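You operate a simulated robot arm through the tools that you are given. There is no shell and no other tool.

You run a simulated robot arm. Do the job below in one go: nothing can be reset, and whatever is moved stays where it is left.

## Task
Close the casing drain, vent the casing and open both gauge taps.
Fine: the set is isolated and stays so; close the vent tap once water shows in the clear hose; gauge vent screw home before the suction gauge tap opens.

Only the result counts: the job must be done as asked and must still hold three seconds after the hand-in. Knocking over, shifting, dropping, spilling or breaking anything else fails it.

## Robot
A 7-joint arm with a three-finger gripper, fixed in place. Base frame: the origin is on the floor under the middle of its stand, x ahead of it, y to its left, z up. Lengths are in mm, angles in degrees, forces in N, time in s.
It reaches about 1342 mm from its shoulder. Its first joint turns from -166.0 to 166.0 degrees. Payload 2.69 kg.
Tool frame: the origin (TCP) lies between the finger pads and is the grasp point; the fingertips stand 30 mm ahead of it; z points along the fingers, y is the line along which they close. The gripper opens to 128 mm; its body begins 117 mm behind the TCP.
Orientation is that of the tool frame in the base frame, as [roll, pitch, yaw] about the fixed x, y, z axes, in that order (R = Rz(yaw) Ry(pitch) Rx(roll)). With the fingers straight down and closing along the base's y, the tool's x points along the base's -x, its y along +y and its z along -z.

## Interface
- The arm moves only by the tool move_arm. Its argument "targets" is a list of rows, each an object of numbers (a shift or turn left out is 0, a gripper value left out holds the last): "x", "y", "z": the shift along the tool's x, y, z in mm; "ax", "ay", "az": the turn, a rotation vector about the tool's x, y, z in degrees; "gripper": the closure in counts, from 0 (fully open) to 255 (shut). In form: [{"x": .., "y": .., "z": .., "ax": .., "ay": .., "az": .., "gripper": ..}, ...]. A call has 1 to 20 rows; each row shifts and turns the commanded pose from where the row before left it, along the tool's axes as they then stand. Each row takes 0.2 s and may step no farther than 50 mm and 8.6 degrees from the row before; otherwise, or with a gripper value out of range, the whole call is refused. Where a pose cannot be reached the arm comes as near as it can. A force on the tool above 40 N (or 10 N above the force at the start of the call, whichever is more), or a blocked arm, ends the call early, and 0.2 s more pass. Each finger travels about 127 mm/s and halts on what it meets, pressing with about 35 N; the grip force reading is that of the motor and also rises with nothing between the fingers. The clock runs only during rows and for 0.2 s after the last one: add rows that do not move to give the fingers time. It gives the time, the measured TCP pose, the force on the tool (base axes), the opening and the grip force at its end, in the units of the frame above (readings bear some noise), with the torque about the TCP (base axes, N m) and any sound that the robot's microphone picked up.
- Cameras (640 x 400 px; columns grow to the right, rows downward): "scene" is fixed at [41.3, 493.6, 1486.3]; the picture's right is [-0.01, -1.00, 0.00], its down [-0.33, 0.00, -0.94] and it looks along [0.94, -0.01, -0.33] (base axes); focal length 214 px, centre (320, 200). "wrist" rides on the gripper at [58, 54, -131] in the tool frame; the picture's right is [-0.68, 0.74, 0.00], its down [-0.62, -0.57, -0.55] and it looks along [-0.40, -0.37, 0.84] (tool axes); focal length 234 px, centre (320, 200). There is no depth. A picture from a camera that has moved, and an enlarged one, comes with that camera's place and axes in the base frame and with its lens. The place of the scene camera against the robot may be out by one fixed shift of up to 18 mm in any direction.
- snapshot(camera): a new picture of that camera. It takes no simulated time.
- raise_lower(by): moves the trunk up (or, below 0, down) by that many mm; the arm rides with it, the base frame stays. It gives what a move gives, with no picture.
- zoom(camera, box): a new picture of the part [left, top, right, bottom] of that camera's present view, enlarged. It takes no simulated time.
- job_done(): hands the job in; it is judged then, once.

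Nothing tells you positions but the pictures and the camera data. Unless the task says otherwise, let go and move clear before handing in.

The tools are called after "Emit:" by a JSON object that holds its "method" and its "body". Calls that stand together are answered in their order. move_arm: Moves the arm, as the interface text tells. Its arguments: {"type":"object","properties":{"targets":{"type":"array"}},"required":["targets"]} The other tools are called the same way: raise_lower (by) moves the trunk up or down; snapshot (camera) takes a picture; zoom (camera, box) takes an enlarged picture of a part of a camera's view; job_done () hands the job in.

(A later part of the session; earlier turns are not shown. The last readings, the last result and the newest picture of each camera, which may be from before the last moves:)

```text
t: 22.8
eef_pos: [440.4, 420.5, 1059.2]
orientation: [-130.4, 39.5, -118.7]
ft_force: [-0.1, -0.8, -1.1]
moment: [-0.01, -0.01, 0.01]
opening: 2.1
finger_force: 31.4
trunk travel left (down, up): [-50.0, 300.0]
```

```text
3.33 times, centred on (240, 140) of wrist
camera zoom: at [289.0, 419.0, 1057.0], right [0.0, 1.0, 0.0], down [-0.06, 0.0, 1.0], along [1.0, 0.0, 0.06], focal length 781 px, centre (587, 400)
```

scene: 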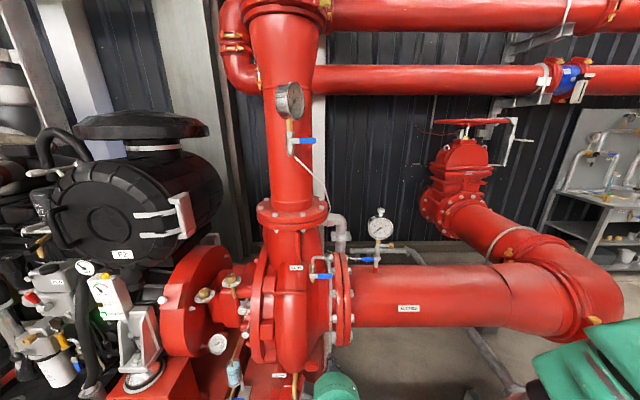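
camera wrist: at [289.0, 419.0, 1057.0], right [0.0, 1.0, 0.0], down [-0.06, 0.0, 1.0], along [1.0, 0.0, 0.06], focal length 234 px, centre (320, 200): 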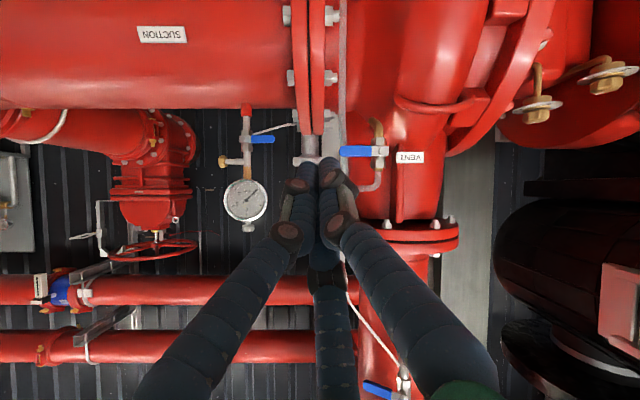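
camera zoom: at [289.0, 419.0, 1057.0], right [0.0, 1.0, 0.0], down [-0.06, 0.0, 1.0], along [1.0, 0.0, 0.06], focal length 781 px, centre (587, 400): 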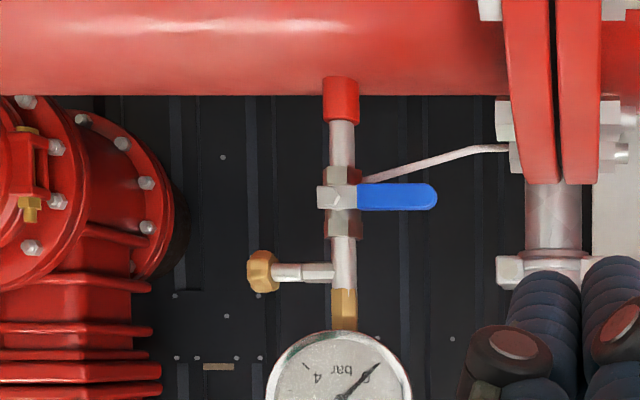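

The vent tap is clearly seen: nut about (666, 517, 1000), lever horizontal towards −y with tip at y≈450, the clear hose running just behind. I'll approach from the front just under the lever.

Emit:
{"method": "move_arm", "body": {"targets": [{"x": -16.5, "y": 8.15, "z": 42.2}, {"x": -16.5, "y": 8.15, "z": 42.2}, {"x": -16.5, "y": 8.15, "z": 42.2}, {}]}}

Emit:
{"method": "snapshot", "body": {"camera": "wrist"}}

Emit:
{"method": "zoom", "body": {"camera": "wrist", "box": [280, 100, 440, 200]}}

Emit:
{"method": "zoom", "body": {"camera": "scene", "box": [260, 220, 388, 300]}}

```text
t: 23.8
eef_pos: [562.9, 472.5, 1013.9]
orientation: [-130.4, 39.5, -118.8]
ft_force: [-0.2, 0.6, 0.3]
moment: [-0.02, -0.03, -0.02]
opening: 2.2
finger_force: 31.3
trunk travel left (down, up): [-50.0, 300.0]
```

```text
taken
camera wrist: at [410.4, 470.2, 1010.1], right [0.0, 1.0, 0.0], down [-0.06, 0.0, 1.0], along [1.0, 0.0, 0.06], focal length 234 px, centre (320, 200)
```

wrist: 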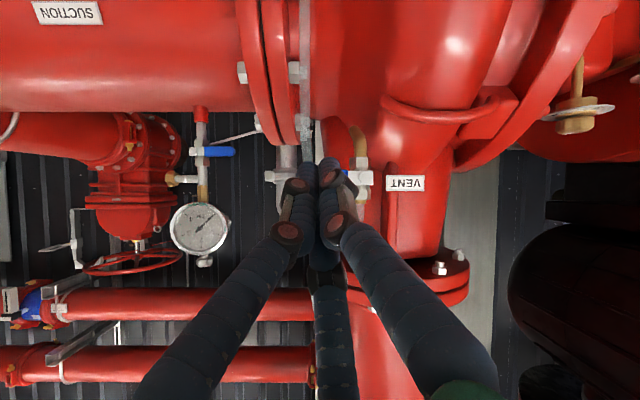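

```text
4.00 times, centred on (360, 150) of wrist
camera zoom: at [410.4, 470.2, 1010.1], right [0.0, 1.0, 0.0], down [-0.06, 0.0, 1.0], along [1.0, 0.0, 0.06], focal length 937 px, centre (160, 400)
```

zoom: 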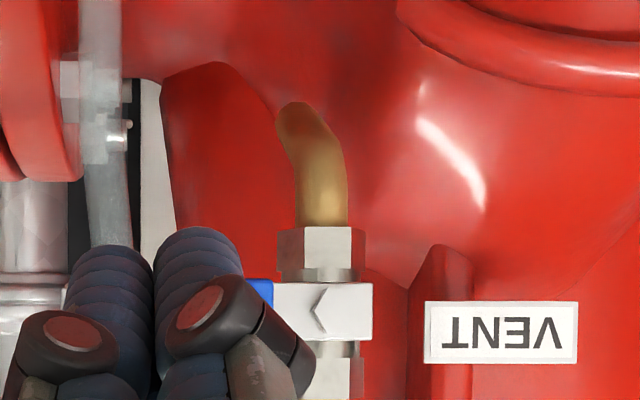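

```text
5.00 times, centred on (324, 260) of scene
camera zoom: at [41.3, 493.6, 1486.3], right [-0.01, -1.0, 0.0], down [-0.33, 0.0, -0.94], along [0.94, -0.01, -0.33], focal length 1072 px, centre (300, -100)
```

zoom: 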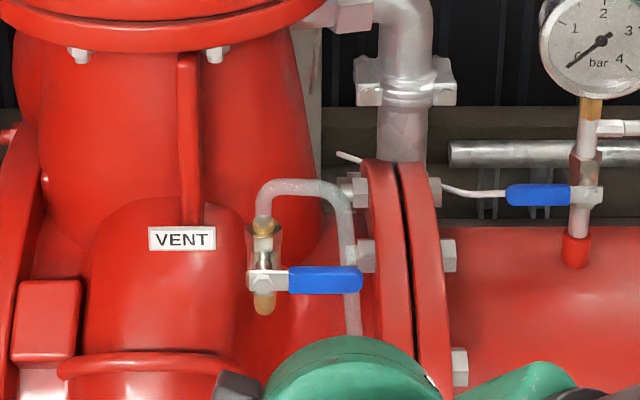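

The nut is confirmed at about (665, 514.5, 1001). I'll advance along the tool axis so the fingertips end up just below the lever.

Emit:
{"method": "move_arm", "body": {"targets": [{"x": 0.6, "y": 0.56, "z": 25}, {"x": 0.6, "y": 0.56, "z": 25}, {"x": 0.6, "y": 0.56, "z": 25}, {"x": 0.6, "y": 0.56, "z": 22}, {}]}}

Emit:
{"method": "snapshot", "body": {"camera": "wrist"}}

Emit:
{"method": "zoom", "body": {"camera": "scene", "box": [260, 220, 388, 300]}}

```text
t: 25.0
eef_pos: [643.3, 470.1, 962.4]
orientation: [-130.5, 39.7, -118.6]
ft_force: [0.6, 0.7, 0.5]
moment: [0.0, 0.01, 0.02]
opening: 2.1
finger_force: 31.4
trunk travel left (down, up): [-50.0, 300.0]
```

```text
taken
camera wrist: at [491.9, 469.8, 959.1], right [0.0, 1.0, 0.0], down [-0.06, 0.0, 1.0], along [1.0, 0.0, 0.06], focal length 234 px, centre (320, 200)
```

wrist: 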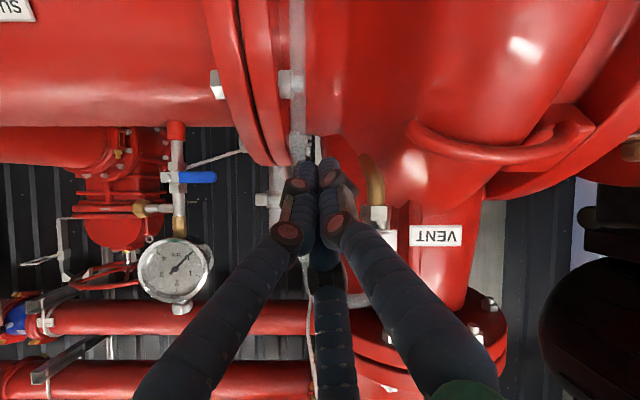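

```text
5.00 times, centred on (324, 260) of scene
camera zoom: at [41.3, 493.6, 1486.3], right [-0.01, -1.0, 0.0], down [-0.33, 0.0, -0.94], along [0.94, -0.01, -0.33], focal length 1072 px, centre (300, -100)
```

zoom: 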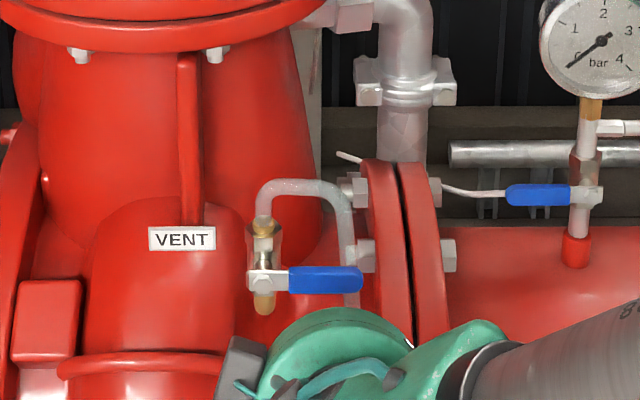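

The fist is below the lever and clear of it. I'll raise slowly and watch whether the lever turns upward (opening).

Emit:
{"method": "move_arm", "body": {"targets": [{"x": -3.83, "y": -3.52, "z": -3}, {"x": -3.83, "y": -3.52, "z": -3}, {"x": -3.83, "y": -3.52, "z": -3}, {"x": -3.83, "y": -3.52, "z": -3}, {"x": -3.83, "y": -3.52, "z": -3}, {"x": -3.83, "y": -3.52, "z": -3}]}}

Emit:
{"method": "zoom", "body": {"camera": "scene", "box": [260, 220, 388, 300]}}

Emit:
{"method": "zoom", "body": {"camera": "wrist", "box": [280, 100, 440, 200]}}

```text
t: 26.4
eef_pos: [642.7, 471.5, 997.3]
orientation: [-130.4, 39.6, -118.6]
ft_force: [-0.7, -0.5, 0.3]
moment: [-0.01, -0.01, 0.02]
opening: 1.8
finger_force: 31.4
trunk travel left (down, up): [-50.0, 300.0]
```

```text
5.00 times, centred on (324, 260) of scene
camera zoom: at [41.3, 493.6, 1486.3], right [-0.01, -1.0, 0.0], down [-0.33, 0.0, -0.94], along [0.94, -0.01, -0.33], focal length 1072 px, centre (300, -100)
```

zoom: 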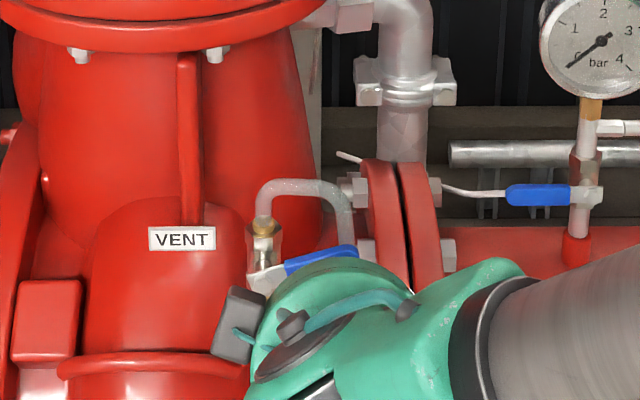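

```text
4.00 times, centred on (360, 150) of wrist
camera zoom: at [490.9, 469.8, 994.7], right [0.0, 1.0, 0.0], down [-0.06, 0.0, 1.0], along [1.0, 0.0, 0.06], focal length 937 px, centre (160, 400)
```

zoom: 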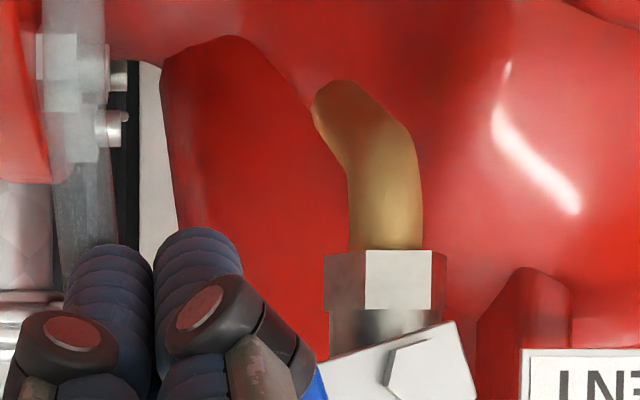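

The lever turns upward easily, so that is the opening direction. I'll continue along the arc.

Emit:
{"method": "move_arm", "body": {"targets": [{"x": -3.16, "y": -3.72, "z": -2.8}, {"x": -3.16, "y": -3.72, "z": -2.8}, {"x": -3.16, "y": -3.72, "z": -2.8}, {"x": -3.16, "y": -3.72, "z": -2.8}, {"x": -3.16, "y": -3.72, "z": -2.8}, {"x": -5.2, "y": -1.65, "z": -2.85}, {"x": -5.2, "y": -1.65, "z": -2.85}, {"x": -5.2, "y": -1.65, "z": -2.85}]}}

Emit:
{"method": "zoom", "body": {"camera": "scene", "box": [260, 220, 388, 300]}}

Emit:
{"method": "zoom", "body": {"camera": "wrist", "box": [240, 100, 440, 225]}}

```text
t: 28.2
eef_pos: [644.0, 475.5, 1043.1]
orientation: [-130.4, 39.6, -118.6]
ft_force: [-0.3, 0.5, -0.4]
moment: [-0.02, 0.02, -0.01]
opening: 2.2
finger_force: 31.2
trunk travel left (down, up): [-50.0, 300.0]
```

```text
5.00 times, centred on (324, 260) of scene
camera zoom: at [41.3, 493.6, 1486.3], right [-0.01, -1.0, 0.0], down [-0.33, 0.0, -0.94], along [0.94, -0.01, -0.33], focal length 1072 px, centre (300, -100)
```

zoom: 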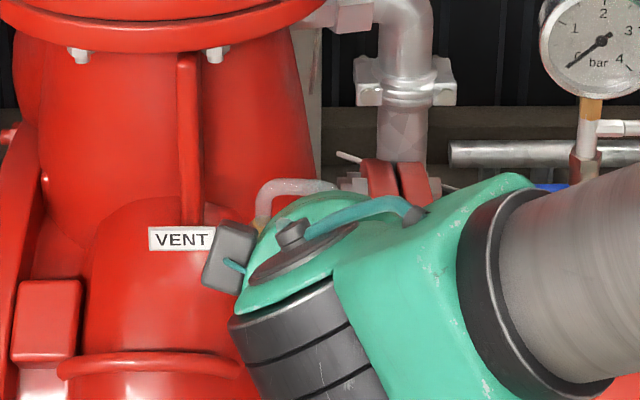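

```text
3.20 times, centred on (340, 162) of wrist
camera zoom: at [491.1, 473.6, 1038.7], right [0.0, 1.0, 0.0], down [-0.06, 0.0, 1.0], along [1.0, 0.0, 0.06], focal length 749 px, centre (256, 320)
```

zoom: 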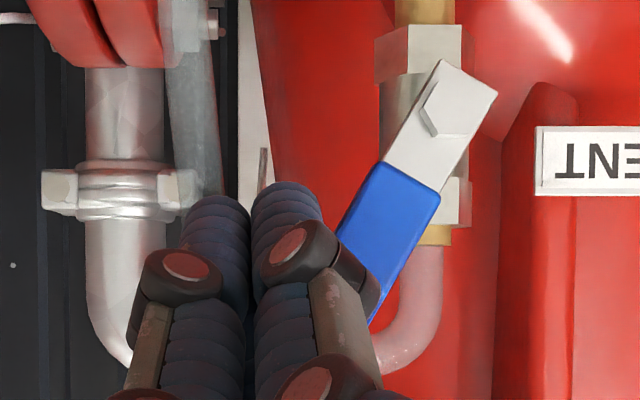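

About 60° open. I'll finish the arc, then look at the hose.

Emit:
{"method": "move_arm", "body": {"targets": [{"x": -5.92, "y": 0.67, "z": -2.25}, {"x": -5.92, "y": 0.67, "z": -2.25}, {"x": -5.92, "y": 0.67, "z": -2.25}]}}

Emit:
{"method": "zoom", "body": {"camera": "wrist", "box": [240, 100, 440, 225]}}

Emit:
{"method": "zoom", "body": {"camera": "scene", "box": [292, 230, 356, 270]}}

```text
t: 29.0
eef_pos: [644.4, 488.1, 1055.4]
orientation: [-130.3, 39.5, -118.6]
ft_force: [0.5, -0.3, 0.4]
moment: [-0.01, 0.03, 0.03]
opening: 2.2
finger_force: 31.7
trunk travel left (down, up): [-50.0, 300.0]
```

```text
3.20 times, centred on (340, 162) of wrist
camera zoom: at [491.3, 487.4, 1052.5], right [0.0, 1.0, 0.0], down [-0.06, 0.0, 1.0], along [1.0, 0.0, 0.06], focal length 749 px, centre (256, 320)
```

zoom: 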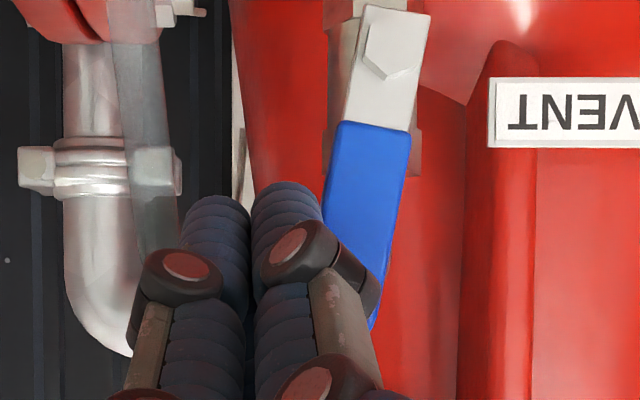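

```text
10.00 times, centred on (324, 250) of scene
camera zoom: at [41.3, 493.6, 1486.3], right [-0.01, -1.0, 0.0], down [-0.33, 0.0, -0.94], along [0.94, -0.01, -0.33], focal length 2145 px, centre (280, -300)
```

zoom: 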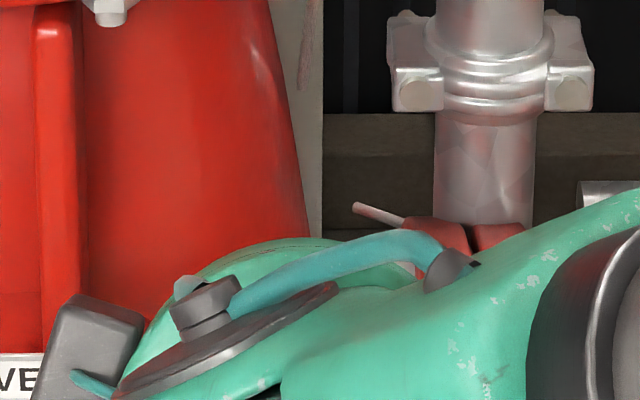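

Nearly vertical. A little more push towards +y, then I'll look at the hose.

Emit:
{"method": "move_arm", "body": {"targets": [{"x": -3.98, "y": 1.77, "z": -1}, {"x": -3.98, "y": 1.77, "z": -1}, {"x": -3.98, "y": 1.77, "z": -1}]}}

Emit:
{"method": "zoom", "body": {"camera": "wrist", "box": [220, 60, 420, 185]}}

```text
t: 29.8
eef_pos: [643.4, 497.9, 1060.1]
orientation: [-130.6, 39.4, -118.8]
ft_force: [-2.0, -27.2, -6.9]
moment: [-0.57, 0.01, -0.55]
opening: 2.2
finger_force: 31.1
trunk travel left (down, up): [-50.0, 300.0]
```

```text
3.20 times, centred on (320, 122) of wrist
camera zoom: at [491.3, 497.0, 1056.6], right [0.01, 1.0, 0.0], down [-0.05, 0.0, 1.0], along [1.0, -0.01, 0.05], focal length 749 px, centre (320, 448)
```

zoom: 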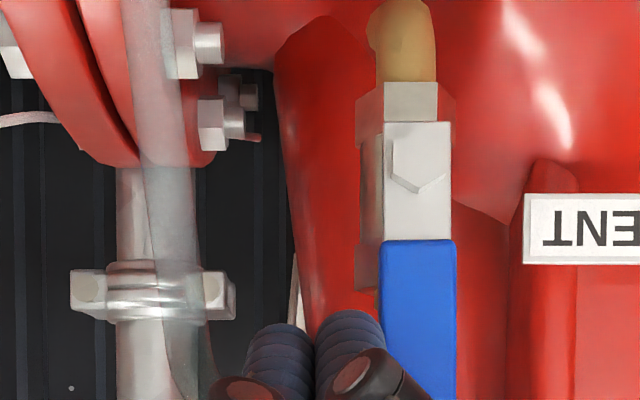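

The lever is vertical and at its stop (27 N reaction), so the vent is fully open. I'll back off and look at the clear hose.

Emit:
{"method": "move_arm", "body": {"targets": [{"x": 4, "y": -4.4, "z": 0}, {"z": -40}, {"z": -45}, {"x": -27, "y": 29, "z": -10}, {"x": -27, "y": 29, "z": 0}]}}

Emit:
{"method": "snapshot", "body": {"camera": "wrist"}}

Emit:
{"method": "zoom", "body": {"camera": "scene", "box": [292, 230, 388, 290]}}

```text
t: 31.0
eef_pos: [563.9, 574.1, 1110.6]
orientation: [-130.4, 39.6, -118.6]
ft_force: [-0.5, -1.2, 0.2]
moment: [0.04, 0.03, 0.06]
opening: 2.2
finger_force: 31.4
trunk travel left (down, up): [-50.0, 300.0]
```

```text
taken
camera wrist: at [411.2, 573.4, 1106.9], right [0.0, 1.0, 0.0], down [-0.06, 0.0, 1.0], along [1.0, 0.0, 0.06], focal length 234 px, centre (320, 200)
```

wrist: 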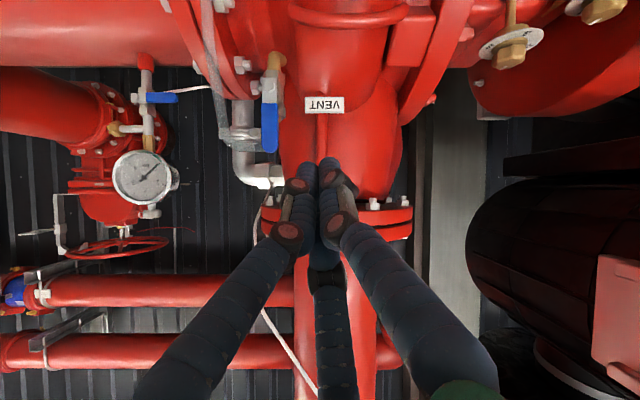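

```text
6.67 times, centred on (340, 260) of scene
camera zoom: at [41.3, 493.6, 1486.3], right [-0.01, -1.0, 0.0], down [-0.33, 0.0, -0.94], along [0.94, -0.01, -0.33], focal length 1430 px, centre (187, -200)
```

zoom: 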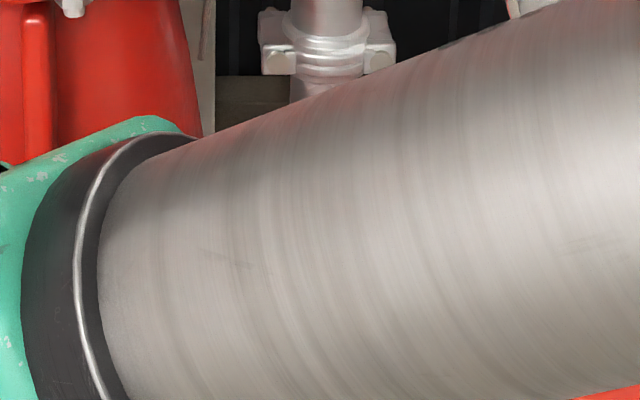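

Emit:
{"method": "zoom", "body": {"camera": "wrist", "box": [180, 30, 340, 200]}}

Emit:
{"method": "zoom", "body": {"camera": "wrist", "box": [190, 0, 270, 50]}}

```text
2.35 times, centred on (260, 115) of wrist
camera zoom: at [411.2, 573.4, 1106.9], right [0.0, 1.0, 0.0], down [-0.06, 0.0, 1.0], along [1.0, 0.0, 0.06], focal length 551 px, centre (461, 400)
```

zoom: 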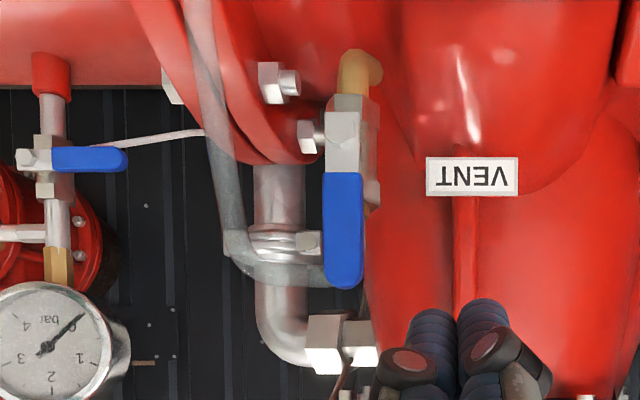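

```text
8.00 times, centred on (230, 25) of wrist
camera zoom: at [411.2, 573.4, 1106.9], right [0.0, 1.0, 0.0], down [-0.06, 0.0, 1.0], along [1.0, 0.0, 0.06], focal length 1873 px, centre (1040, 1600)
```

zoom: 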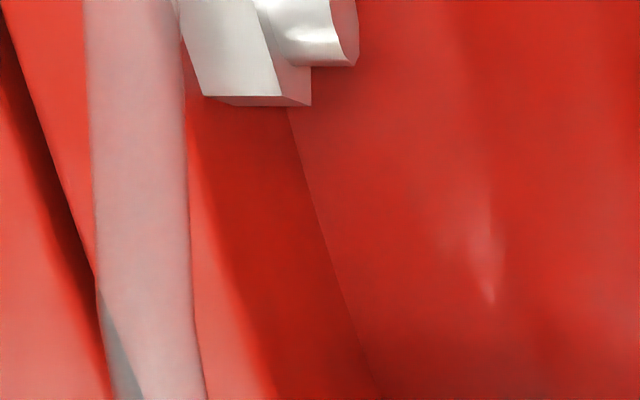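

The hose is still clear and empty. I'll wait here in short intervals and watch it.

Emit:
{"method": "move_arm", "body": {"targets": [{}, {}, {}, {}, {}]}}

Emit:
{"method": "zoom", "body": {"camera": "wrist", "box": [180, 0, 340, 120]}}

```text
t: 32.2
eef_pos: [565.2, 574.6, 1110.5]
orientation: [-130.4, 39.7, -118.7]
ft_force: [-0.3, 0.1, -0.1]
moment: [-0.01, -0.07, 0.01]
opening: 2.3
finger_force: 31.6
trunk travel left (down, up): [-50.0, 300.0]
```

```text
3.33 times, centred on (260, 60) of wrist
camera zoom: at [411.8, 573.8, 1106.8], right [0.0, 1.0, 0.0], down [-0.06, 0.0, 1.0], along [1.0, 0.0, 0.06], focal length 781 px, centre (520, 667)
```

zoom: 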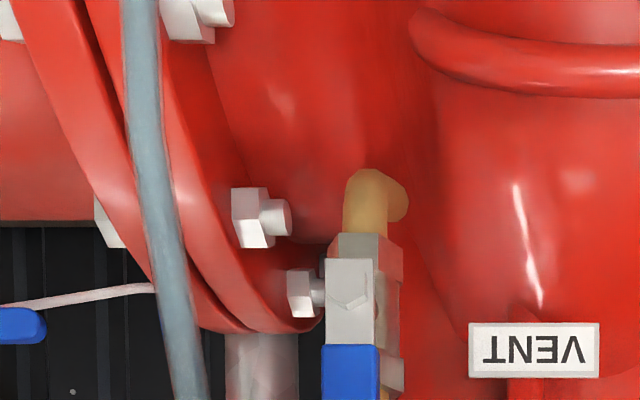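

Water (blue-grey) now fills the clear hose. I'll go straight in on the +y side of the lever and push it back down to closed.

Emit:
{"method": "move_arm", "body": {"targets": [{"x": 6.4, "y": -2.5, "z": 31.3}, {"x": 6.4, "y": -2.5, "z": 31.3}, {"x": 6.4, "y": -2.5, "z": 31.3}]}}

Emit:
{"method": "zoom", "body": {"camera": "wrist", "box": [200, 60, 440, 210]}}

```text
t: 33.0
eef_pos: [642.2, 556.7, 1051.7]
orientation: [-130.4, 39.6, -118.6]
ft_force: [0.6, 0.5, 0.7]
moment: [0.01, 0.02, 0.03]
opening: 1.9
finger_force: 31.5
trunk travel left (down, up): [-50.0, 300.0]
```

```text
2.67 times, centred on (320, 135) of wrist
camera zoom: at [489.2, 555.9, 1049.9], right [0.0, 1.0, 0.0], down [-0.06, 0.0, 1.0], along [1.0, 0.0, 0.06], focal length 624 px, centre (320, 373)
```

zoom: 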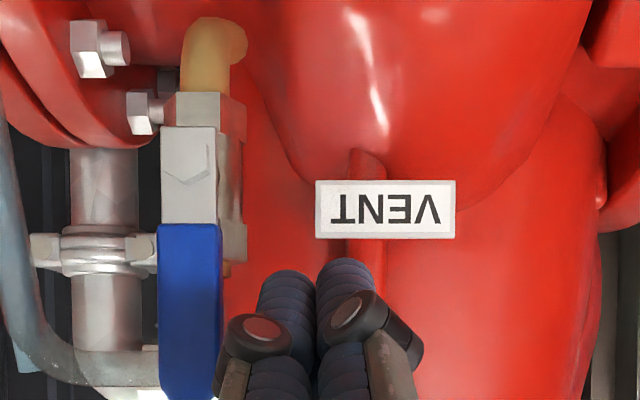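

Emit:
{"method": "move_arm", "body": {"targets": [{"x": 3.8, "y": -6.69, "z": -1}, {"x": 3.8, "y": -6.69, "z": -1}, {"x": 3.46, "y": -5.3, "z": -0.6}, {"x": 3.46, "y": -5.3, "z": -0.6}, {"x": 3.46, "y": -5.3, "z": -0.6}, {"x": 3.46, "y": -5.3, "z": -0.6}, {"x": 3.46, "y": -5.3, "z": -0.6}, {"x": 3.46, "y": -5.3, "z": -0.6}]}}

Emit:
{"method": "zoom", "body": {"camera": "wrist", "box": [200, 60, 440, 210]}}

```text
t: 34.8
eef_pos: [637.7, 503.2, 1066.1]
orientation: [-130.4, 39.6, -118.7]
ft_force: [-0.3, -0.8, -0.5]
moment: [0.03, 0.02, -0.03]
opening: 2.1
finger_force: 31.3
trunk travel left (down, up): [-50.0, 300.0]
```

```text
2.67 times, centred on (320, 135) of wrist
camera zoom: at [485.9, 501.6, 1063.4], right [0.0, 1.0, 0.0], down [-0.06, 0.0, 1.0], along [1.0, 0.0, 0.06], focal length 624 px, centre (320, 373)
```

zoom: 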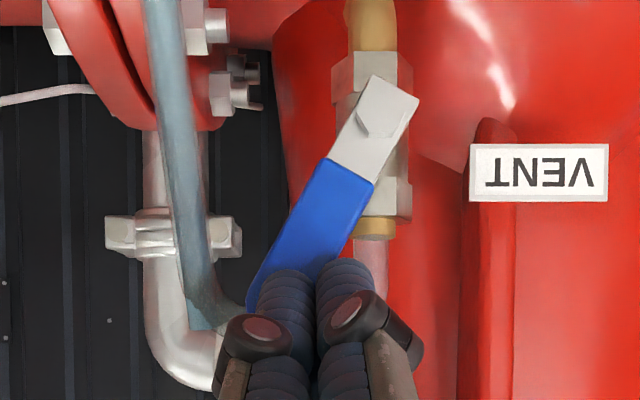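

Emit:
{"method": "move_arm", "body": {"targets": [{"x": 6.5, "y": -1.6, "z": 3.4}, {"x": 6.5, "y": -1.6, "z": 3.4}, {"x": 6.5, "y": -1.6, "z": 3.4}, {"x": 6.5, "y": -1.6, "z": 3.4}, {"x": 6.5, "y": -1.6, "z": 3.4}]}}

Emit:
{"method": "zoom", "body": {"camera": "wrist", "box": [200, 60, 440, 210]}}

```text
t: 35.9
eef_pos: [638.7, 479.6, 1044.3]
orientation: [-130.5, 39.6, -118.6]
ft_force: [-19.1, -4.8, 4.0]
moment: [-0.12, 0.03, -0.34]
opening: 2.1
finger_force: 31.7
trunk travel left (down, up): [-50.0, 300.0]
stopped in row 5: the force on the tool passed its limit at 46 N (the readings are from after the stop); the commanded pose is now the measured one
```

```text
2.67 times, centred on (320, 135) of wrist
camera zoom: at [487.1, 478.1, 1041.2], right [0.0, 1.0, 0.0], down [-0.06, 0.0, 1.0], along [1.0, 0.0, 0.06], focal length 624 px, centre (320, 373)
```

zoom: 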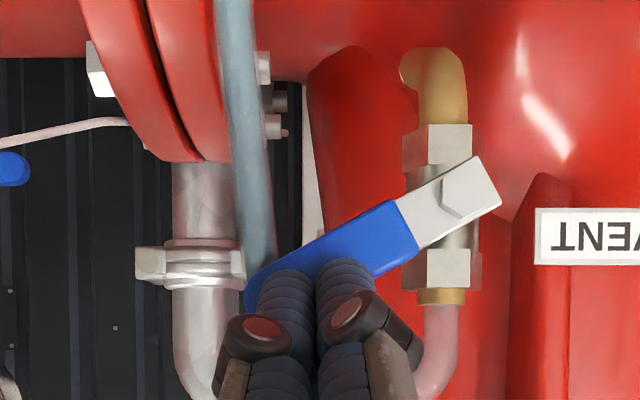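

The fingers are pressing on the lever's front face (force along −x). I'll ease back 3 mm and continue pressing it down.

Emit:
{"method": "move_arm", "body": {"targets": [{"x": 1.1, "y": 1.0, "z": -2.6}, {"x": 4.54, "y": 1.46, "z": 2.5}, {"x": 4.54, "y": 1.46, "z": 2.5}, {"x": 4.54, "y": 1.46, "z": 2.5}]}}

Emit:
{"method": "zoom", "body": {"camera": "wrist", "box": [200, 60, 440, 210]}}

```text
t: 36.9
eef_pos: [639.4, 472.9, 1028.1]
orientation: [-130.6, 39.6, -118.6]
ft_force: [-0.1, -0.8, -0.6]
moment: [-0.02, 0.0, 0.0]
opening: 2.4
finger_force: 31.0
trunk travel left (down, up): [-50.0, 300.0]
```

```text
2.67 times, centred on (320, 135) of wrist
camera zoom: at [486.2, 472.0, 1025.1], right [0.0, 1.0, 0.0], down [-0.06, 0.0, 1.0], along [1.0, 0.0, 0.06], focal length 624 px, centre (320, 373)
```

zoom: 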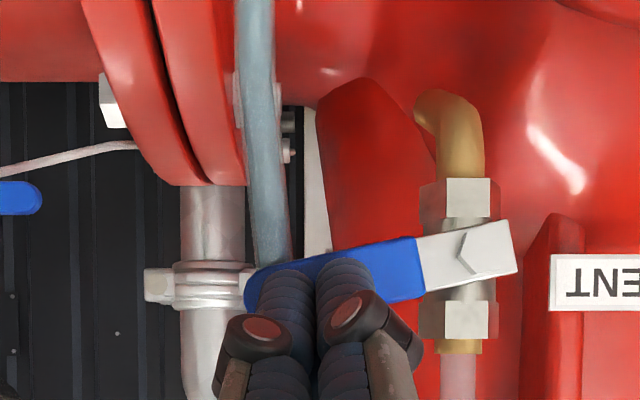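

Emit:
{"method": "move_arm", "body": {"targets": [{"x": 3.19, "y": 2.93, "z": 2.5}, {"x": 3.19, "y": 2.93, "z": 2.5}]}}

Emit:
{"method": "zoom", "body": {"camera": "wrist", "box": [200, 60, 440, 210]}}

```text
t: 37.5
eef_pos: [637.3, 475.3, 1019.8]
orientation: [-130.5, 39.6, -118.6]
ft_force: [0.4, 1.0, 0.9]
moment: [0.02, 0.01, -0.01]
opening: 1.9
finger_force: 31.8
trunk travel left (down, up): [-50.0, 300.0]
```

```text
2.67 times, centred on (320, 135) of wrist
camera zoom: at [485.6, 472.7, 1015.9], right [0.0, 1.0, 0.0], down [-0.06, 0.0, 1.0], along [1.0, 0.0, 0.06], focal length 624 px, centre (320, 373)
```

zoom: 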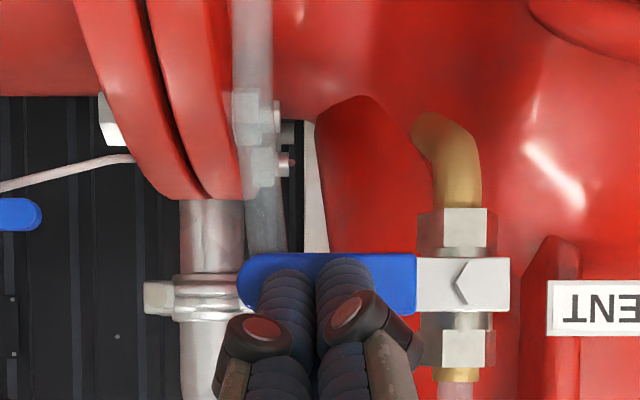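

The lever is horizontal and the hose has cleared (flow stopped). One slight nudge to check it's at its stop.

Emit:
{"method": "move_arm", "body": {"targets": [{"x": 2.5, "y": 2.3, "z": 2.0}]}}

Emit:
{"method": "zoom", "body": {"camera": "wrist", "box": [240, 80, 400, 180]}}

```text
t: 37.9
eef_pos: [637.8, 475.2, 1016.4]
orientation: [-130.5, 39.6, -118.6]
ft_force: [-3.9, -0.1, 3.6]
moment: [0.07, -0.08, 0.02]
opening: 1.9
finger_force: 31.1
trunk travel left (down, up): [-50.0, 300.0]
```

```text
4.00 times, centred on (320, 130) of wrist
camera zoom: at [485.9, 472.9, 1012.8], right [0.0, 1.0, 0.0], down [-0.06, 0.0, 1.0], along [1.0, 0.0, 0.06], focal length 937 px, centre (320, 480)
```

zoom: 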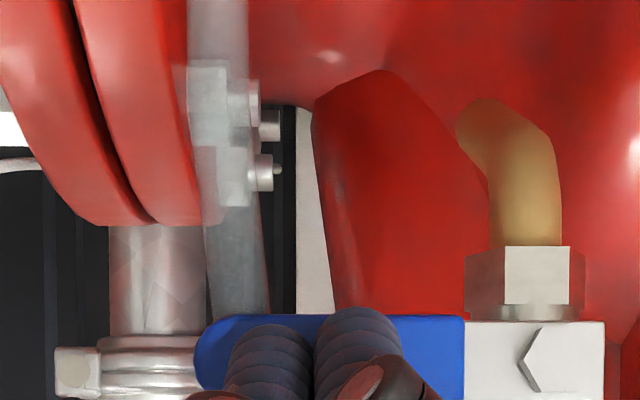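

The vent tap is closed and at its stop (slight reaction). I'll withdraw and go look at the suction gauge assembly up close.

Emit:
{"method": "move_arm", "body": {"targets": [{"x": -4.5, "y": -4.1, "z": -4}, {"z": -45}, {"z": -45}, {"x": 20.1, "y": -42.7, "z": -8.2}, {"x": 20.1, "y": -42.7, "z": -8.2}, {"x": 20.1, "y": -42.7, "z": -8.2}, {"x": -15.9, "y": -14.7, "z": 37.5}, {"x": -15.9, "y": -14.7, "z": 37.5}, {"x": -15.9, "y": -14.7, "z": 37.5}, {}]}}

Emit:
{"method": "snapshot", "body": {"camera": "wrist"}}

Emit:
{"method": "snapshot", "body": {"camera": "scene"}}

```text
t: 40.1
eef_pos: [689.9, 340.1, 1113.6]
orientation: [-130.5, 39.6, -118.6]
ft_force: [0.5, 1.4, -0.4]
moment: [-0.01, -0.01, 0.0]
opening: 2.0
finger_force: 31.1
trunk travel left (down, up): [-50.0, 300.0]
```

```text
taken
camera wrist: at [537.1, 338.2, 1111.2], right [0.0, 1.0, 0.0], down [-0.06, 0.0, 1.0], along [1.0, 0.0, 0.06], focal length 234 px, centre (320, 200)
```

wrist: 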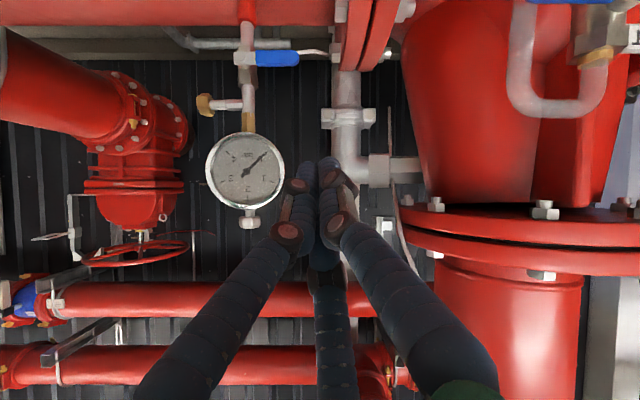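

```text
taken
```

scene: 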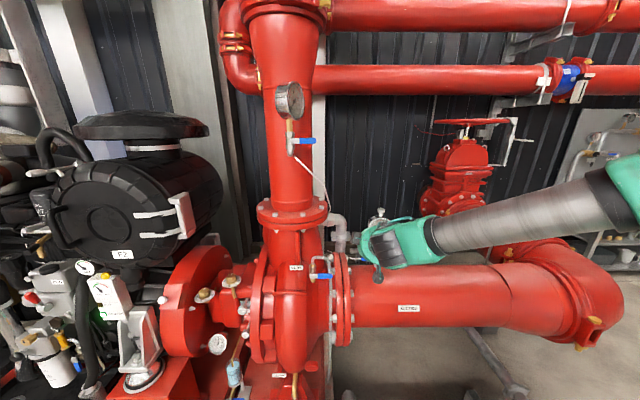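

Emit:
{"method": "zoom", "body": {"camera": "wrist", "box": [190, 80, 290, 142]}}

Emit:
{"method": "zoom", "body": {"camera": "wrist", "box": [200, 180, 296, 240]}}

Emit:
{"method": "zoom", "body": {"camera": "wrist", "box": [210, 30, 338, 110]}}

Emit:
{"method": "zoom", "body": {"camera": "scene", "box": [292, 240, 340, 270]}}

```text
6.40 times, centred on (240, 111) of wrist
camera zoom: at [537.1, 338.2, 1111.2], right [0.0, 1.0, 0.0], down [-0.06, 0.0, 1.0], along [1.0, 0.0, 0.06], focal length 1499 px, centre (832, 770)
```

zoom: 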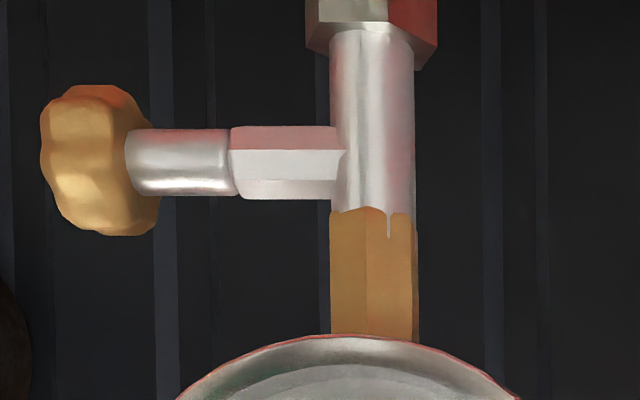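

```text
6.67 times, centred on (248, 210) of wrist
camera zoom: at [537.1, 338.2, 1111.2], right [0.0, 1.0, 0.0], down [-0.06, 0.0, 1.0], along [1.0, 0.0, 0.06], focal length 1561 px, centre (800, 133)
```

zoom: 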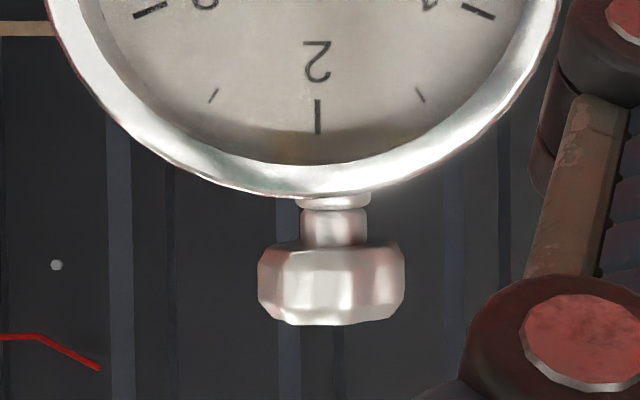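

```text
5.00 times, centred on (274, 70) of wrist
camera zoom: at [537.1, 338.2, 1111.2], right [0.0, 1.0, 0.0], down [-0.06, 0.0, 1.0], along [1.0, 0.0, 0.06], focal length 1171 px, centre (550, 850)
```

zoom: 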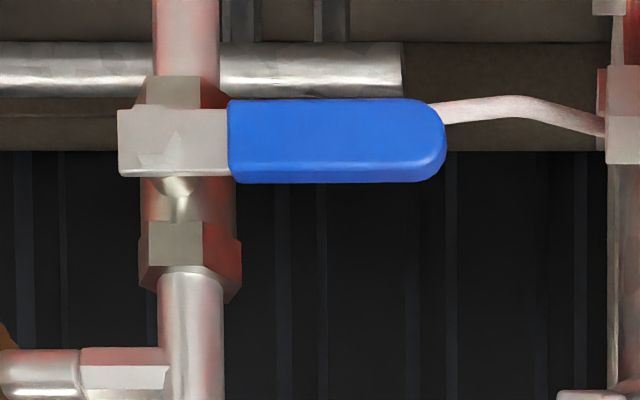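

```text
13.33 times, centred on (316, 255) of scene
camera zoom: at [41.3, 493.6, 1486.3], right [-0.01, -1.0, 0.0], down [-0.33, 0.0, -0.94], along [0.94, -0.01, -0.33], focal length 2860 px, centre (373, -533)
```

zoom: 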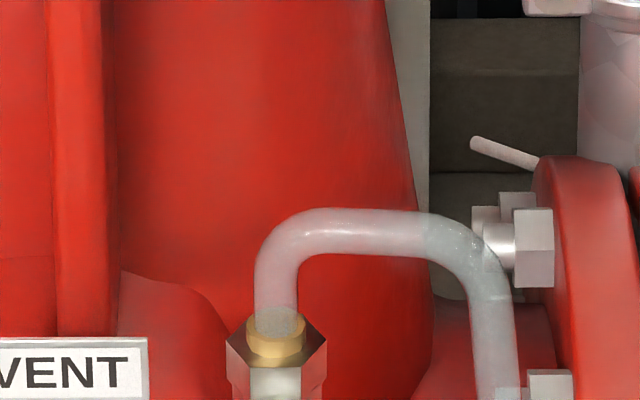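

The hose is empty again and the vent is shut. The suction gauge has a silver knob on top (with a white index line) and a brass knob on a side branch, so I need to tell which is the vent screw. I'll look from the right-hand side.

Emit:
{"method": "move_arm", "body": {"targets": [{"x": 29.8, "y": -24.7, "z": 3}, {"x": 29.8, "y": -24.7, "z": 3}, {"x": 29.8, "y": -24.7, "z": 3}, {"x": 29.8, "y": -24.7, "z": 3}, {"x": 29.8, "y": -24.7, "z": 3}, {"ax": -4.78, "ay": -4.4, "az": -3.75}, {"ax": -4.78, "ay": -4.4, "az": -3.75}, {"ax": -4.78, "ay": -4.4, "az": -3.75}, {"ax": -4.78, "ay": -4.4, "az": -3.75}, {"ax": -4.78, "ay": -4.4, "az": -3.75}, {"ax": -4.78, "ay": -4.4, "az": -3.75}, {}]}}

Emit:
{"method": "snapshot", "body": {"camera": "wrist"}}

```text
t: 42.7
eef_pos: [689.0, 145.9, 1085.8]
orientation: [-130.5, 39.8, -73.5]
ft_force: [1.2, -0.1, -1.3]
moment: [0.03, -0.02, 0.03]
opening: 2.0
finger_force: 31.0
trunk travel left (down, up): [-50.0, 300.0]
```

```text
taken
camera wrist: at [582.0, 36.6, 1082.7], right [-0.71, 0.71, 0.0], down [-0.04, -0.04, 1.0], along [0.7, 0.71, 0.06], focal length 234 px, centre (320, 200)
```

wrist: 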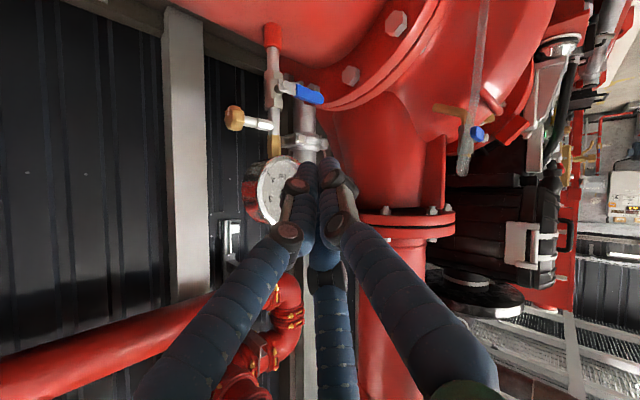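

Emit:
{"method": "zoom", "body": {"camera": "wrist", "box": [210, 70, 338, 150]}}

Emit:
{"method": "zoom", "body": {"camera": "wrist", "box": [230, 140, 310, 240]}}

Emit:
{"method": "zoom", "body": {"camera": "scene", "box": [360, 200, 424, 240]}}

```text
5.00 times, centred on (274, 110) of wrist
camera zoom: at [582.0, 36.6, 1082.7], right [-0.71, 0.71, 0.0], down [-0.04, -0.04, 1.0], along [0.7, 0.71, 0.06], focal length 1171 px, centre (550, 650)
```

zoom: 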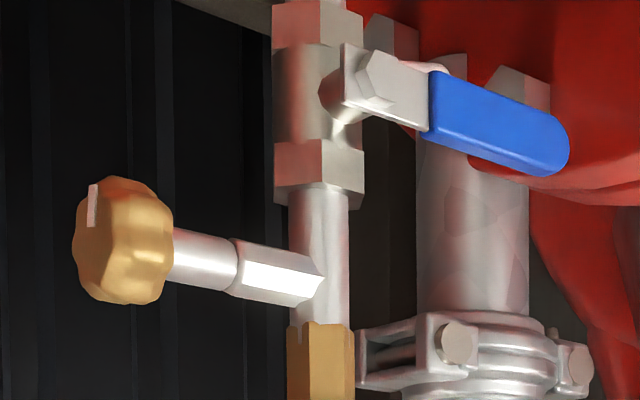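

```text
4.00 times, centred on (270, 190) of wrist
camera zoom: at [582.0, 36.6, 1082.7], right [-0.71, 0.71, 0.0], down [-0.04, -0.04, 1.0], along [0.7, 0.71, 0.06], focal length 937 px, centre (520, 240)
```

zoom: 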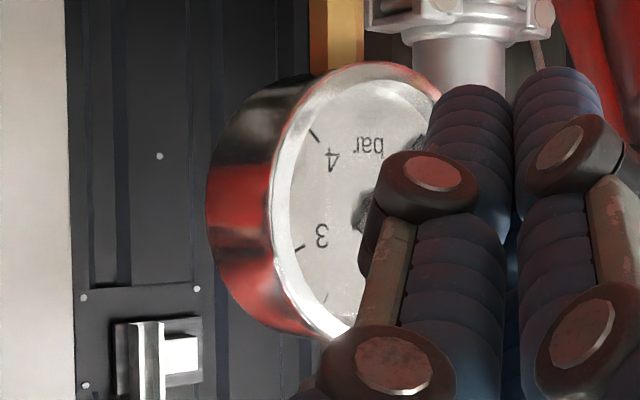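

```text
10.00 times, centred on (392, 220) of scene
camera zoom: at [41.3, 493.6, 1486.3], right [-0.01, -1.0, 0.0], down [-0.33, 0.0, -0.94], along [0.94, -0.01, -0.33], focal length 2145 px, centre (-400, 0)
```

zoom: 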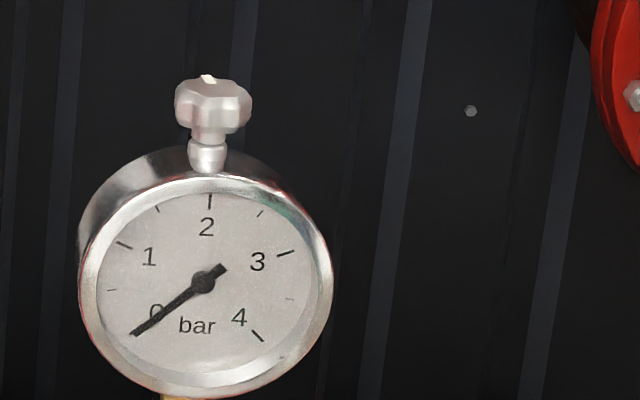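

Both knobs carry an index mark. I'll zoom much closer on each for exposed thread or a gap.

Emit:
{"method": "zoom", "body": {"camera": "wrist", "box": [222, 100, 286, 140]}}

Emit:
{"method": "zoom", "body": {"camera": "scene", "box": [372, 204, 388, 220]}}

Emit:
{"method": "zoom", "body": {"camera": "scene", "box": [376, 238, 400, 253]}}

Emit:
{"method": "zoom", "body": {"camera": "scene", "box": [190, 280, 286, 340]}}

```text
10.00 times, centred on (254, 120) of wrist
camera zoom: at [582.0, 36.6, 1082.7], right [-0.71, 0.71, 0.0], down [-0.04, -0.04, 1.0], along [0.7, 0.71, 0.06], focal length 2342 px, centre (980, 1000)
```

zoom: 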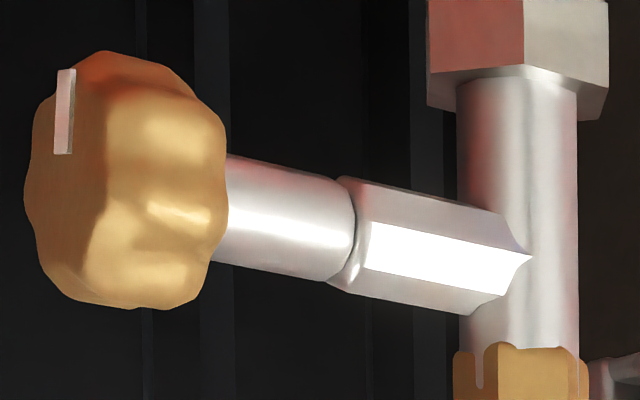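

```text
16.00 times, centred on (380, 212) of scene
camera zoom: at [41.3, 493.6, 1486.3], right [-0.01, -1.0, 0.0], down [-0.33, 0.0, -0.94], along [0.94, -0.01, -0.33], focal length 3432 px, centre (-640, 8)
```

zoom: 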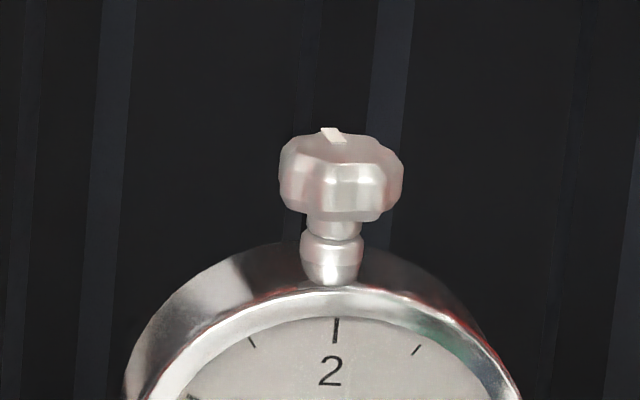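

```text
16.00 times, centred on (388, 246) of scene
camera zoom: at [41.3, 493.6, 1486.3], right [-0.01, -1.0, 0.0], down [-0.33, 0.0, -0.94], along [0.94, -0.01, -0.33], focal length 3432 px, centre (-768, -528)
```

zoom: 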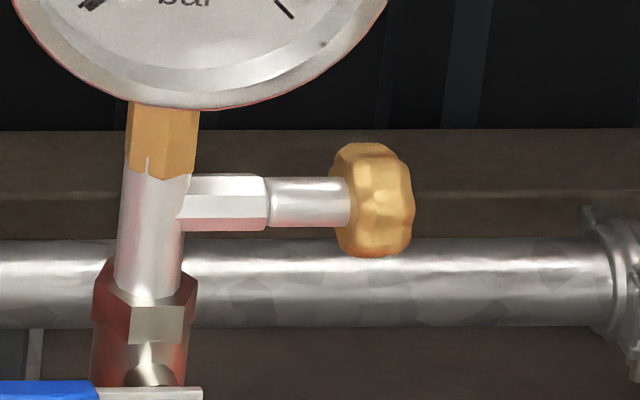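

```text
6.67 times, centred on (238, 310) of scene
camera zoom: at [41.3, 493.6, 1486.3], right [-0.01, -1.0, 0.0], down [-0.33, 0.0, -0.94], along [0.94, -0.01, -0.33], focal length 1430 px, centre (867, -533)
```

zoom: 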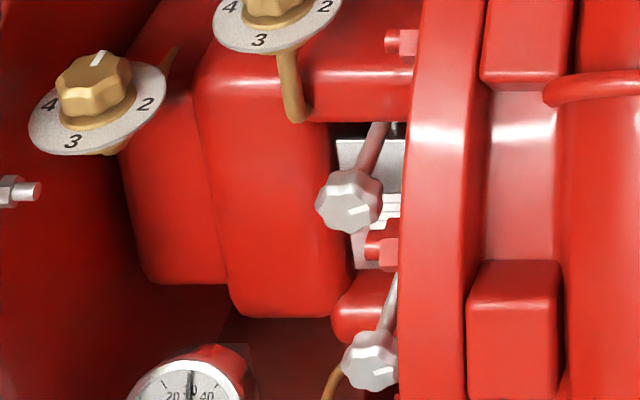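

The top knob shows a short exposed stem above its boss, as if it is backed out. I'll straighten the tool to point down, rise, and go above the gauge to view the top knob from above.

Emit:
{"method": "move_arm", "body": {"targets": [{"ax": -5.08, "ay": 5.52, "z": -25}, {"ax": -5.08, "ay": 5.52, "z": -25}, {"ax": -5.08, "ay": 5.52, "z": -25}, {"ax": -5.08, "ay": 5.52, "z": -25}, {"ax": -5.08, "ay": 5.52, "z": -25}, {"ax": -5.08, "ay": 5.52, "z": -25}, {"ax": -5.08, "ay": 5.52, "z": -25}, {"ax": -5.08, "ay": 5.52, "z": -25}]}}

Emit:
{"method": "snapshot", "body": {"camera": "wrist"}}

```text
t: 44.5
eef_pos: [609.7, 56.0, 1220.2]
orientation: [-177.2, 14.6, -91.3]
ft_force: [-0.9, -0.5, -0.4]
moment: [0.0, -0.11, -0.01]
opening: 2.0
finger_force: 31.7
out of reach, approached as far as the arm can: row 6, 7, 8
trunk travel left (down, up): [-50.0, 300.0]
```

```text
taken
camera wrist: at [549.0, -32.7, 1330.0], right [-0.72, 0.68, 0.14], down [0.55, 0.44, 0.71], along [0.42, 0.59, -0.69], focal length 234 px, centre (320, 200)
```

wrist: 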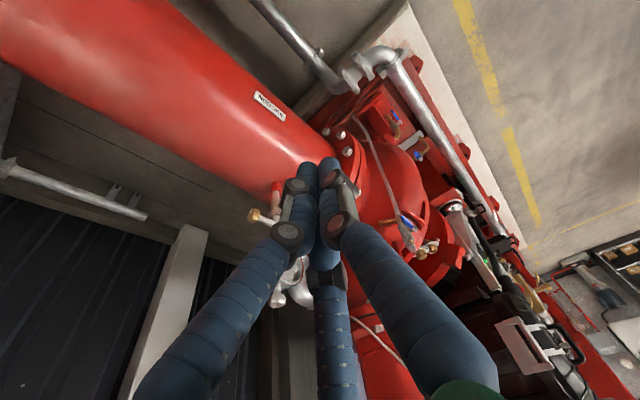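

The arm can't fold that far with the trunk this low. I'll raise the trunk back up by 200 mm and settle the orientation.

Emit:
{"method": "raise_lower", "body": {"by": 200}}

Emit:
{"method": "move_arm", "body": {"targets": [{}, {}]}}

```text
t: 46.7
eef_pos: [610.9, 57.2, 1421.5]
orientation: [-177.0, 14.6, -91.3]
ft_force: [-1.4, -0.9, -1.0]
moment: [-0.01, 0.0, 0.02]
opening: 2.2
finger_force: 31.4
trunk travel left (down, up): [-250.0, 100.0]
```

```text
t: 47.3
eef_pos: [610.5, 56.4, 1421.6]
orientation: [-177.0, 14.6, -91.1]
ft_force: [0.3, -0.2, 0.3]
moment: [-0.03, -0.01, 0.01]
opening: 1.9
finger_force: 31.2
trunk travel left (down, up): [-250.0, 100.0]
```

Emit:
{"method": "move_arm", "body": {"targets": [{"ax": -1.47, "ay": 7.3}, {"ax": -1.47, "ay": 7.3}, {"x": -23.5, "y": -32.3, "z": 10}, {"x": -23.5, "y": -32.3, "z": 10}, {"x": -23.5, "y": -32.3, "z": 10}, {"x": -23.5, "y": -32.3, "z": 10}, {"x": -23.5, "y": -32.3, "z": 10}, {"x": -23.5, "y": -32.3, "z": 10}, {"x": -23.5, "y": -32.3, "z": 10}, {}]}}

Emit:
{"method": "snapshot", "body": {"camera": "wrist"}}

Emit:
{"method": "snapshot", "body": {"camera": "scene"}}

```text
t: 49.5
eef_pos: [808.7, 212.2, 1353.9]
orientation: [-176.8, 15.2, -91.2]
ft_force: [-0.2, -0.2, 1.0]
moment: [0.01, 0.0, 0.01]
opening: 1.9
finger_force: 31.2
out of reach, approached as far as the arm can: row 1, 2, 7, 8, 9
trunk travel left (down, up): [-250.0, 100.0]
```

```text
taken
camera wrist: at [746.5, 122.6, 1462.1], right [-0.72, 0.68, 0.14], down [0.54, 0.43, 0.72], along [0.43, 0.59, -0.68], focal length 234 px, centre (320, 200)
```

wrist: 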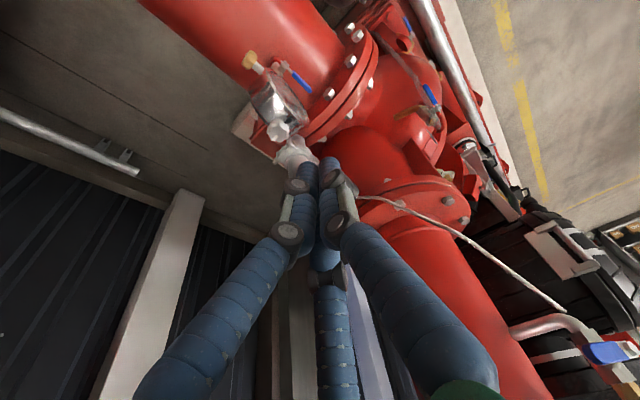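

```text
taken
```

scene: 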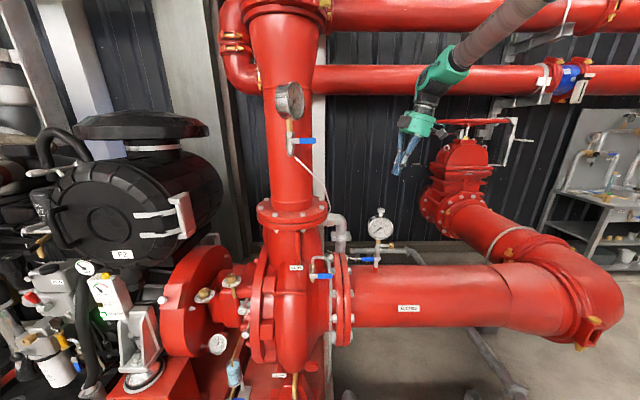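

The wrist is at a joint limit with this yaw. I'll unwind the yaw by about 45° (clockwise from above) and re-level the tool.

Emit:
{"method": "move_arm", "body": {"targets": [{"az": 7.5}, {"az": 7.5}, {"az": 7.5}, {"az": 7.5}, {"az": 7.5}, {"az": 7.5}, {}]}}

```text
t: 51.1
eef_pos: [806.4, 213.2, 1353.4]
orientation: [171.3, 12.6, -137.8]
ft_force: [1.1, 0.4, -0.1]
moment: [0.02, 0.05, -0.01]
opening: 2.1
finger_force: 31.4
trunk travel left (down, up): [-250.0, 100.0]
```

Emit:
{"method": "move_arm", "body": {"targets": [{"ax": 4.28, "ay": 6.32}, {"ax": 4.28, "ay": 6.32}, {}]}}

Emit:
{"method": "snapshot", "body": {"camera": "wrist"}}

```text
t: 51.9
eef_pos: [806.6, 213.9, 1354.5]
orientation: [171.2, 12.9, -137.5]
ft_force: [0.1, 0.1, -0.1]
moment: [-0.02, -0.01, -0.03]
opening: 2.1
finger_force: 31.2
out of reach, approached as far as the arm can: row 1, 2
trunk travel left (down, up): [-250.0, 100.0]
```

```text
taken
camera wrist: at [720.5, 177.3, 1475.0], right [-0.02, 0.97, 0.26], down [0.8, -0.14, 0.58], along [0.6, 0.22, -0.77], focal length 234 px, centre (320, 200)
```

wrist: 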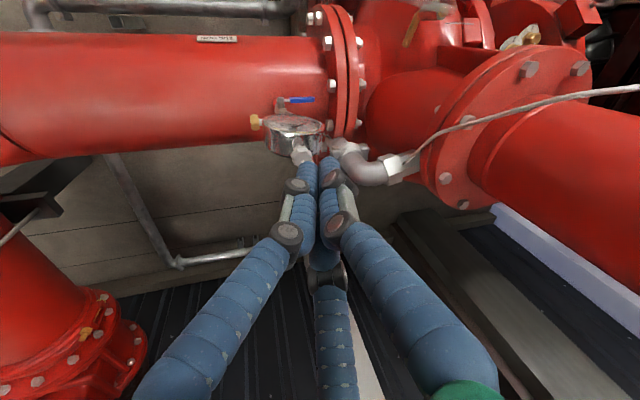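

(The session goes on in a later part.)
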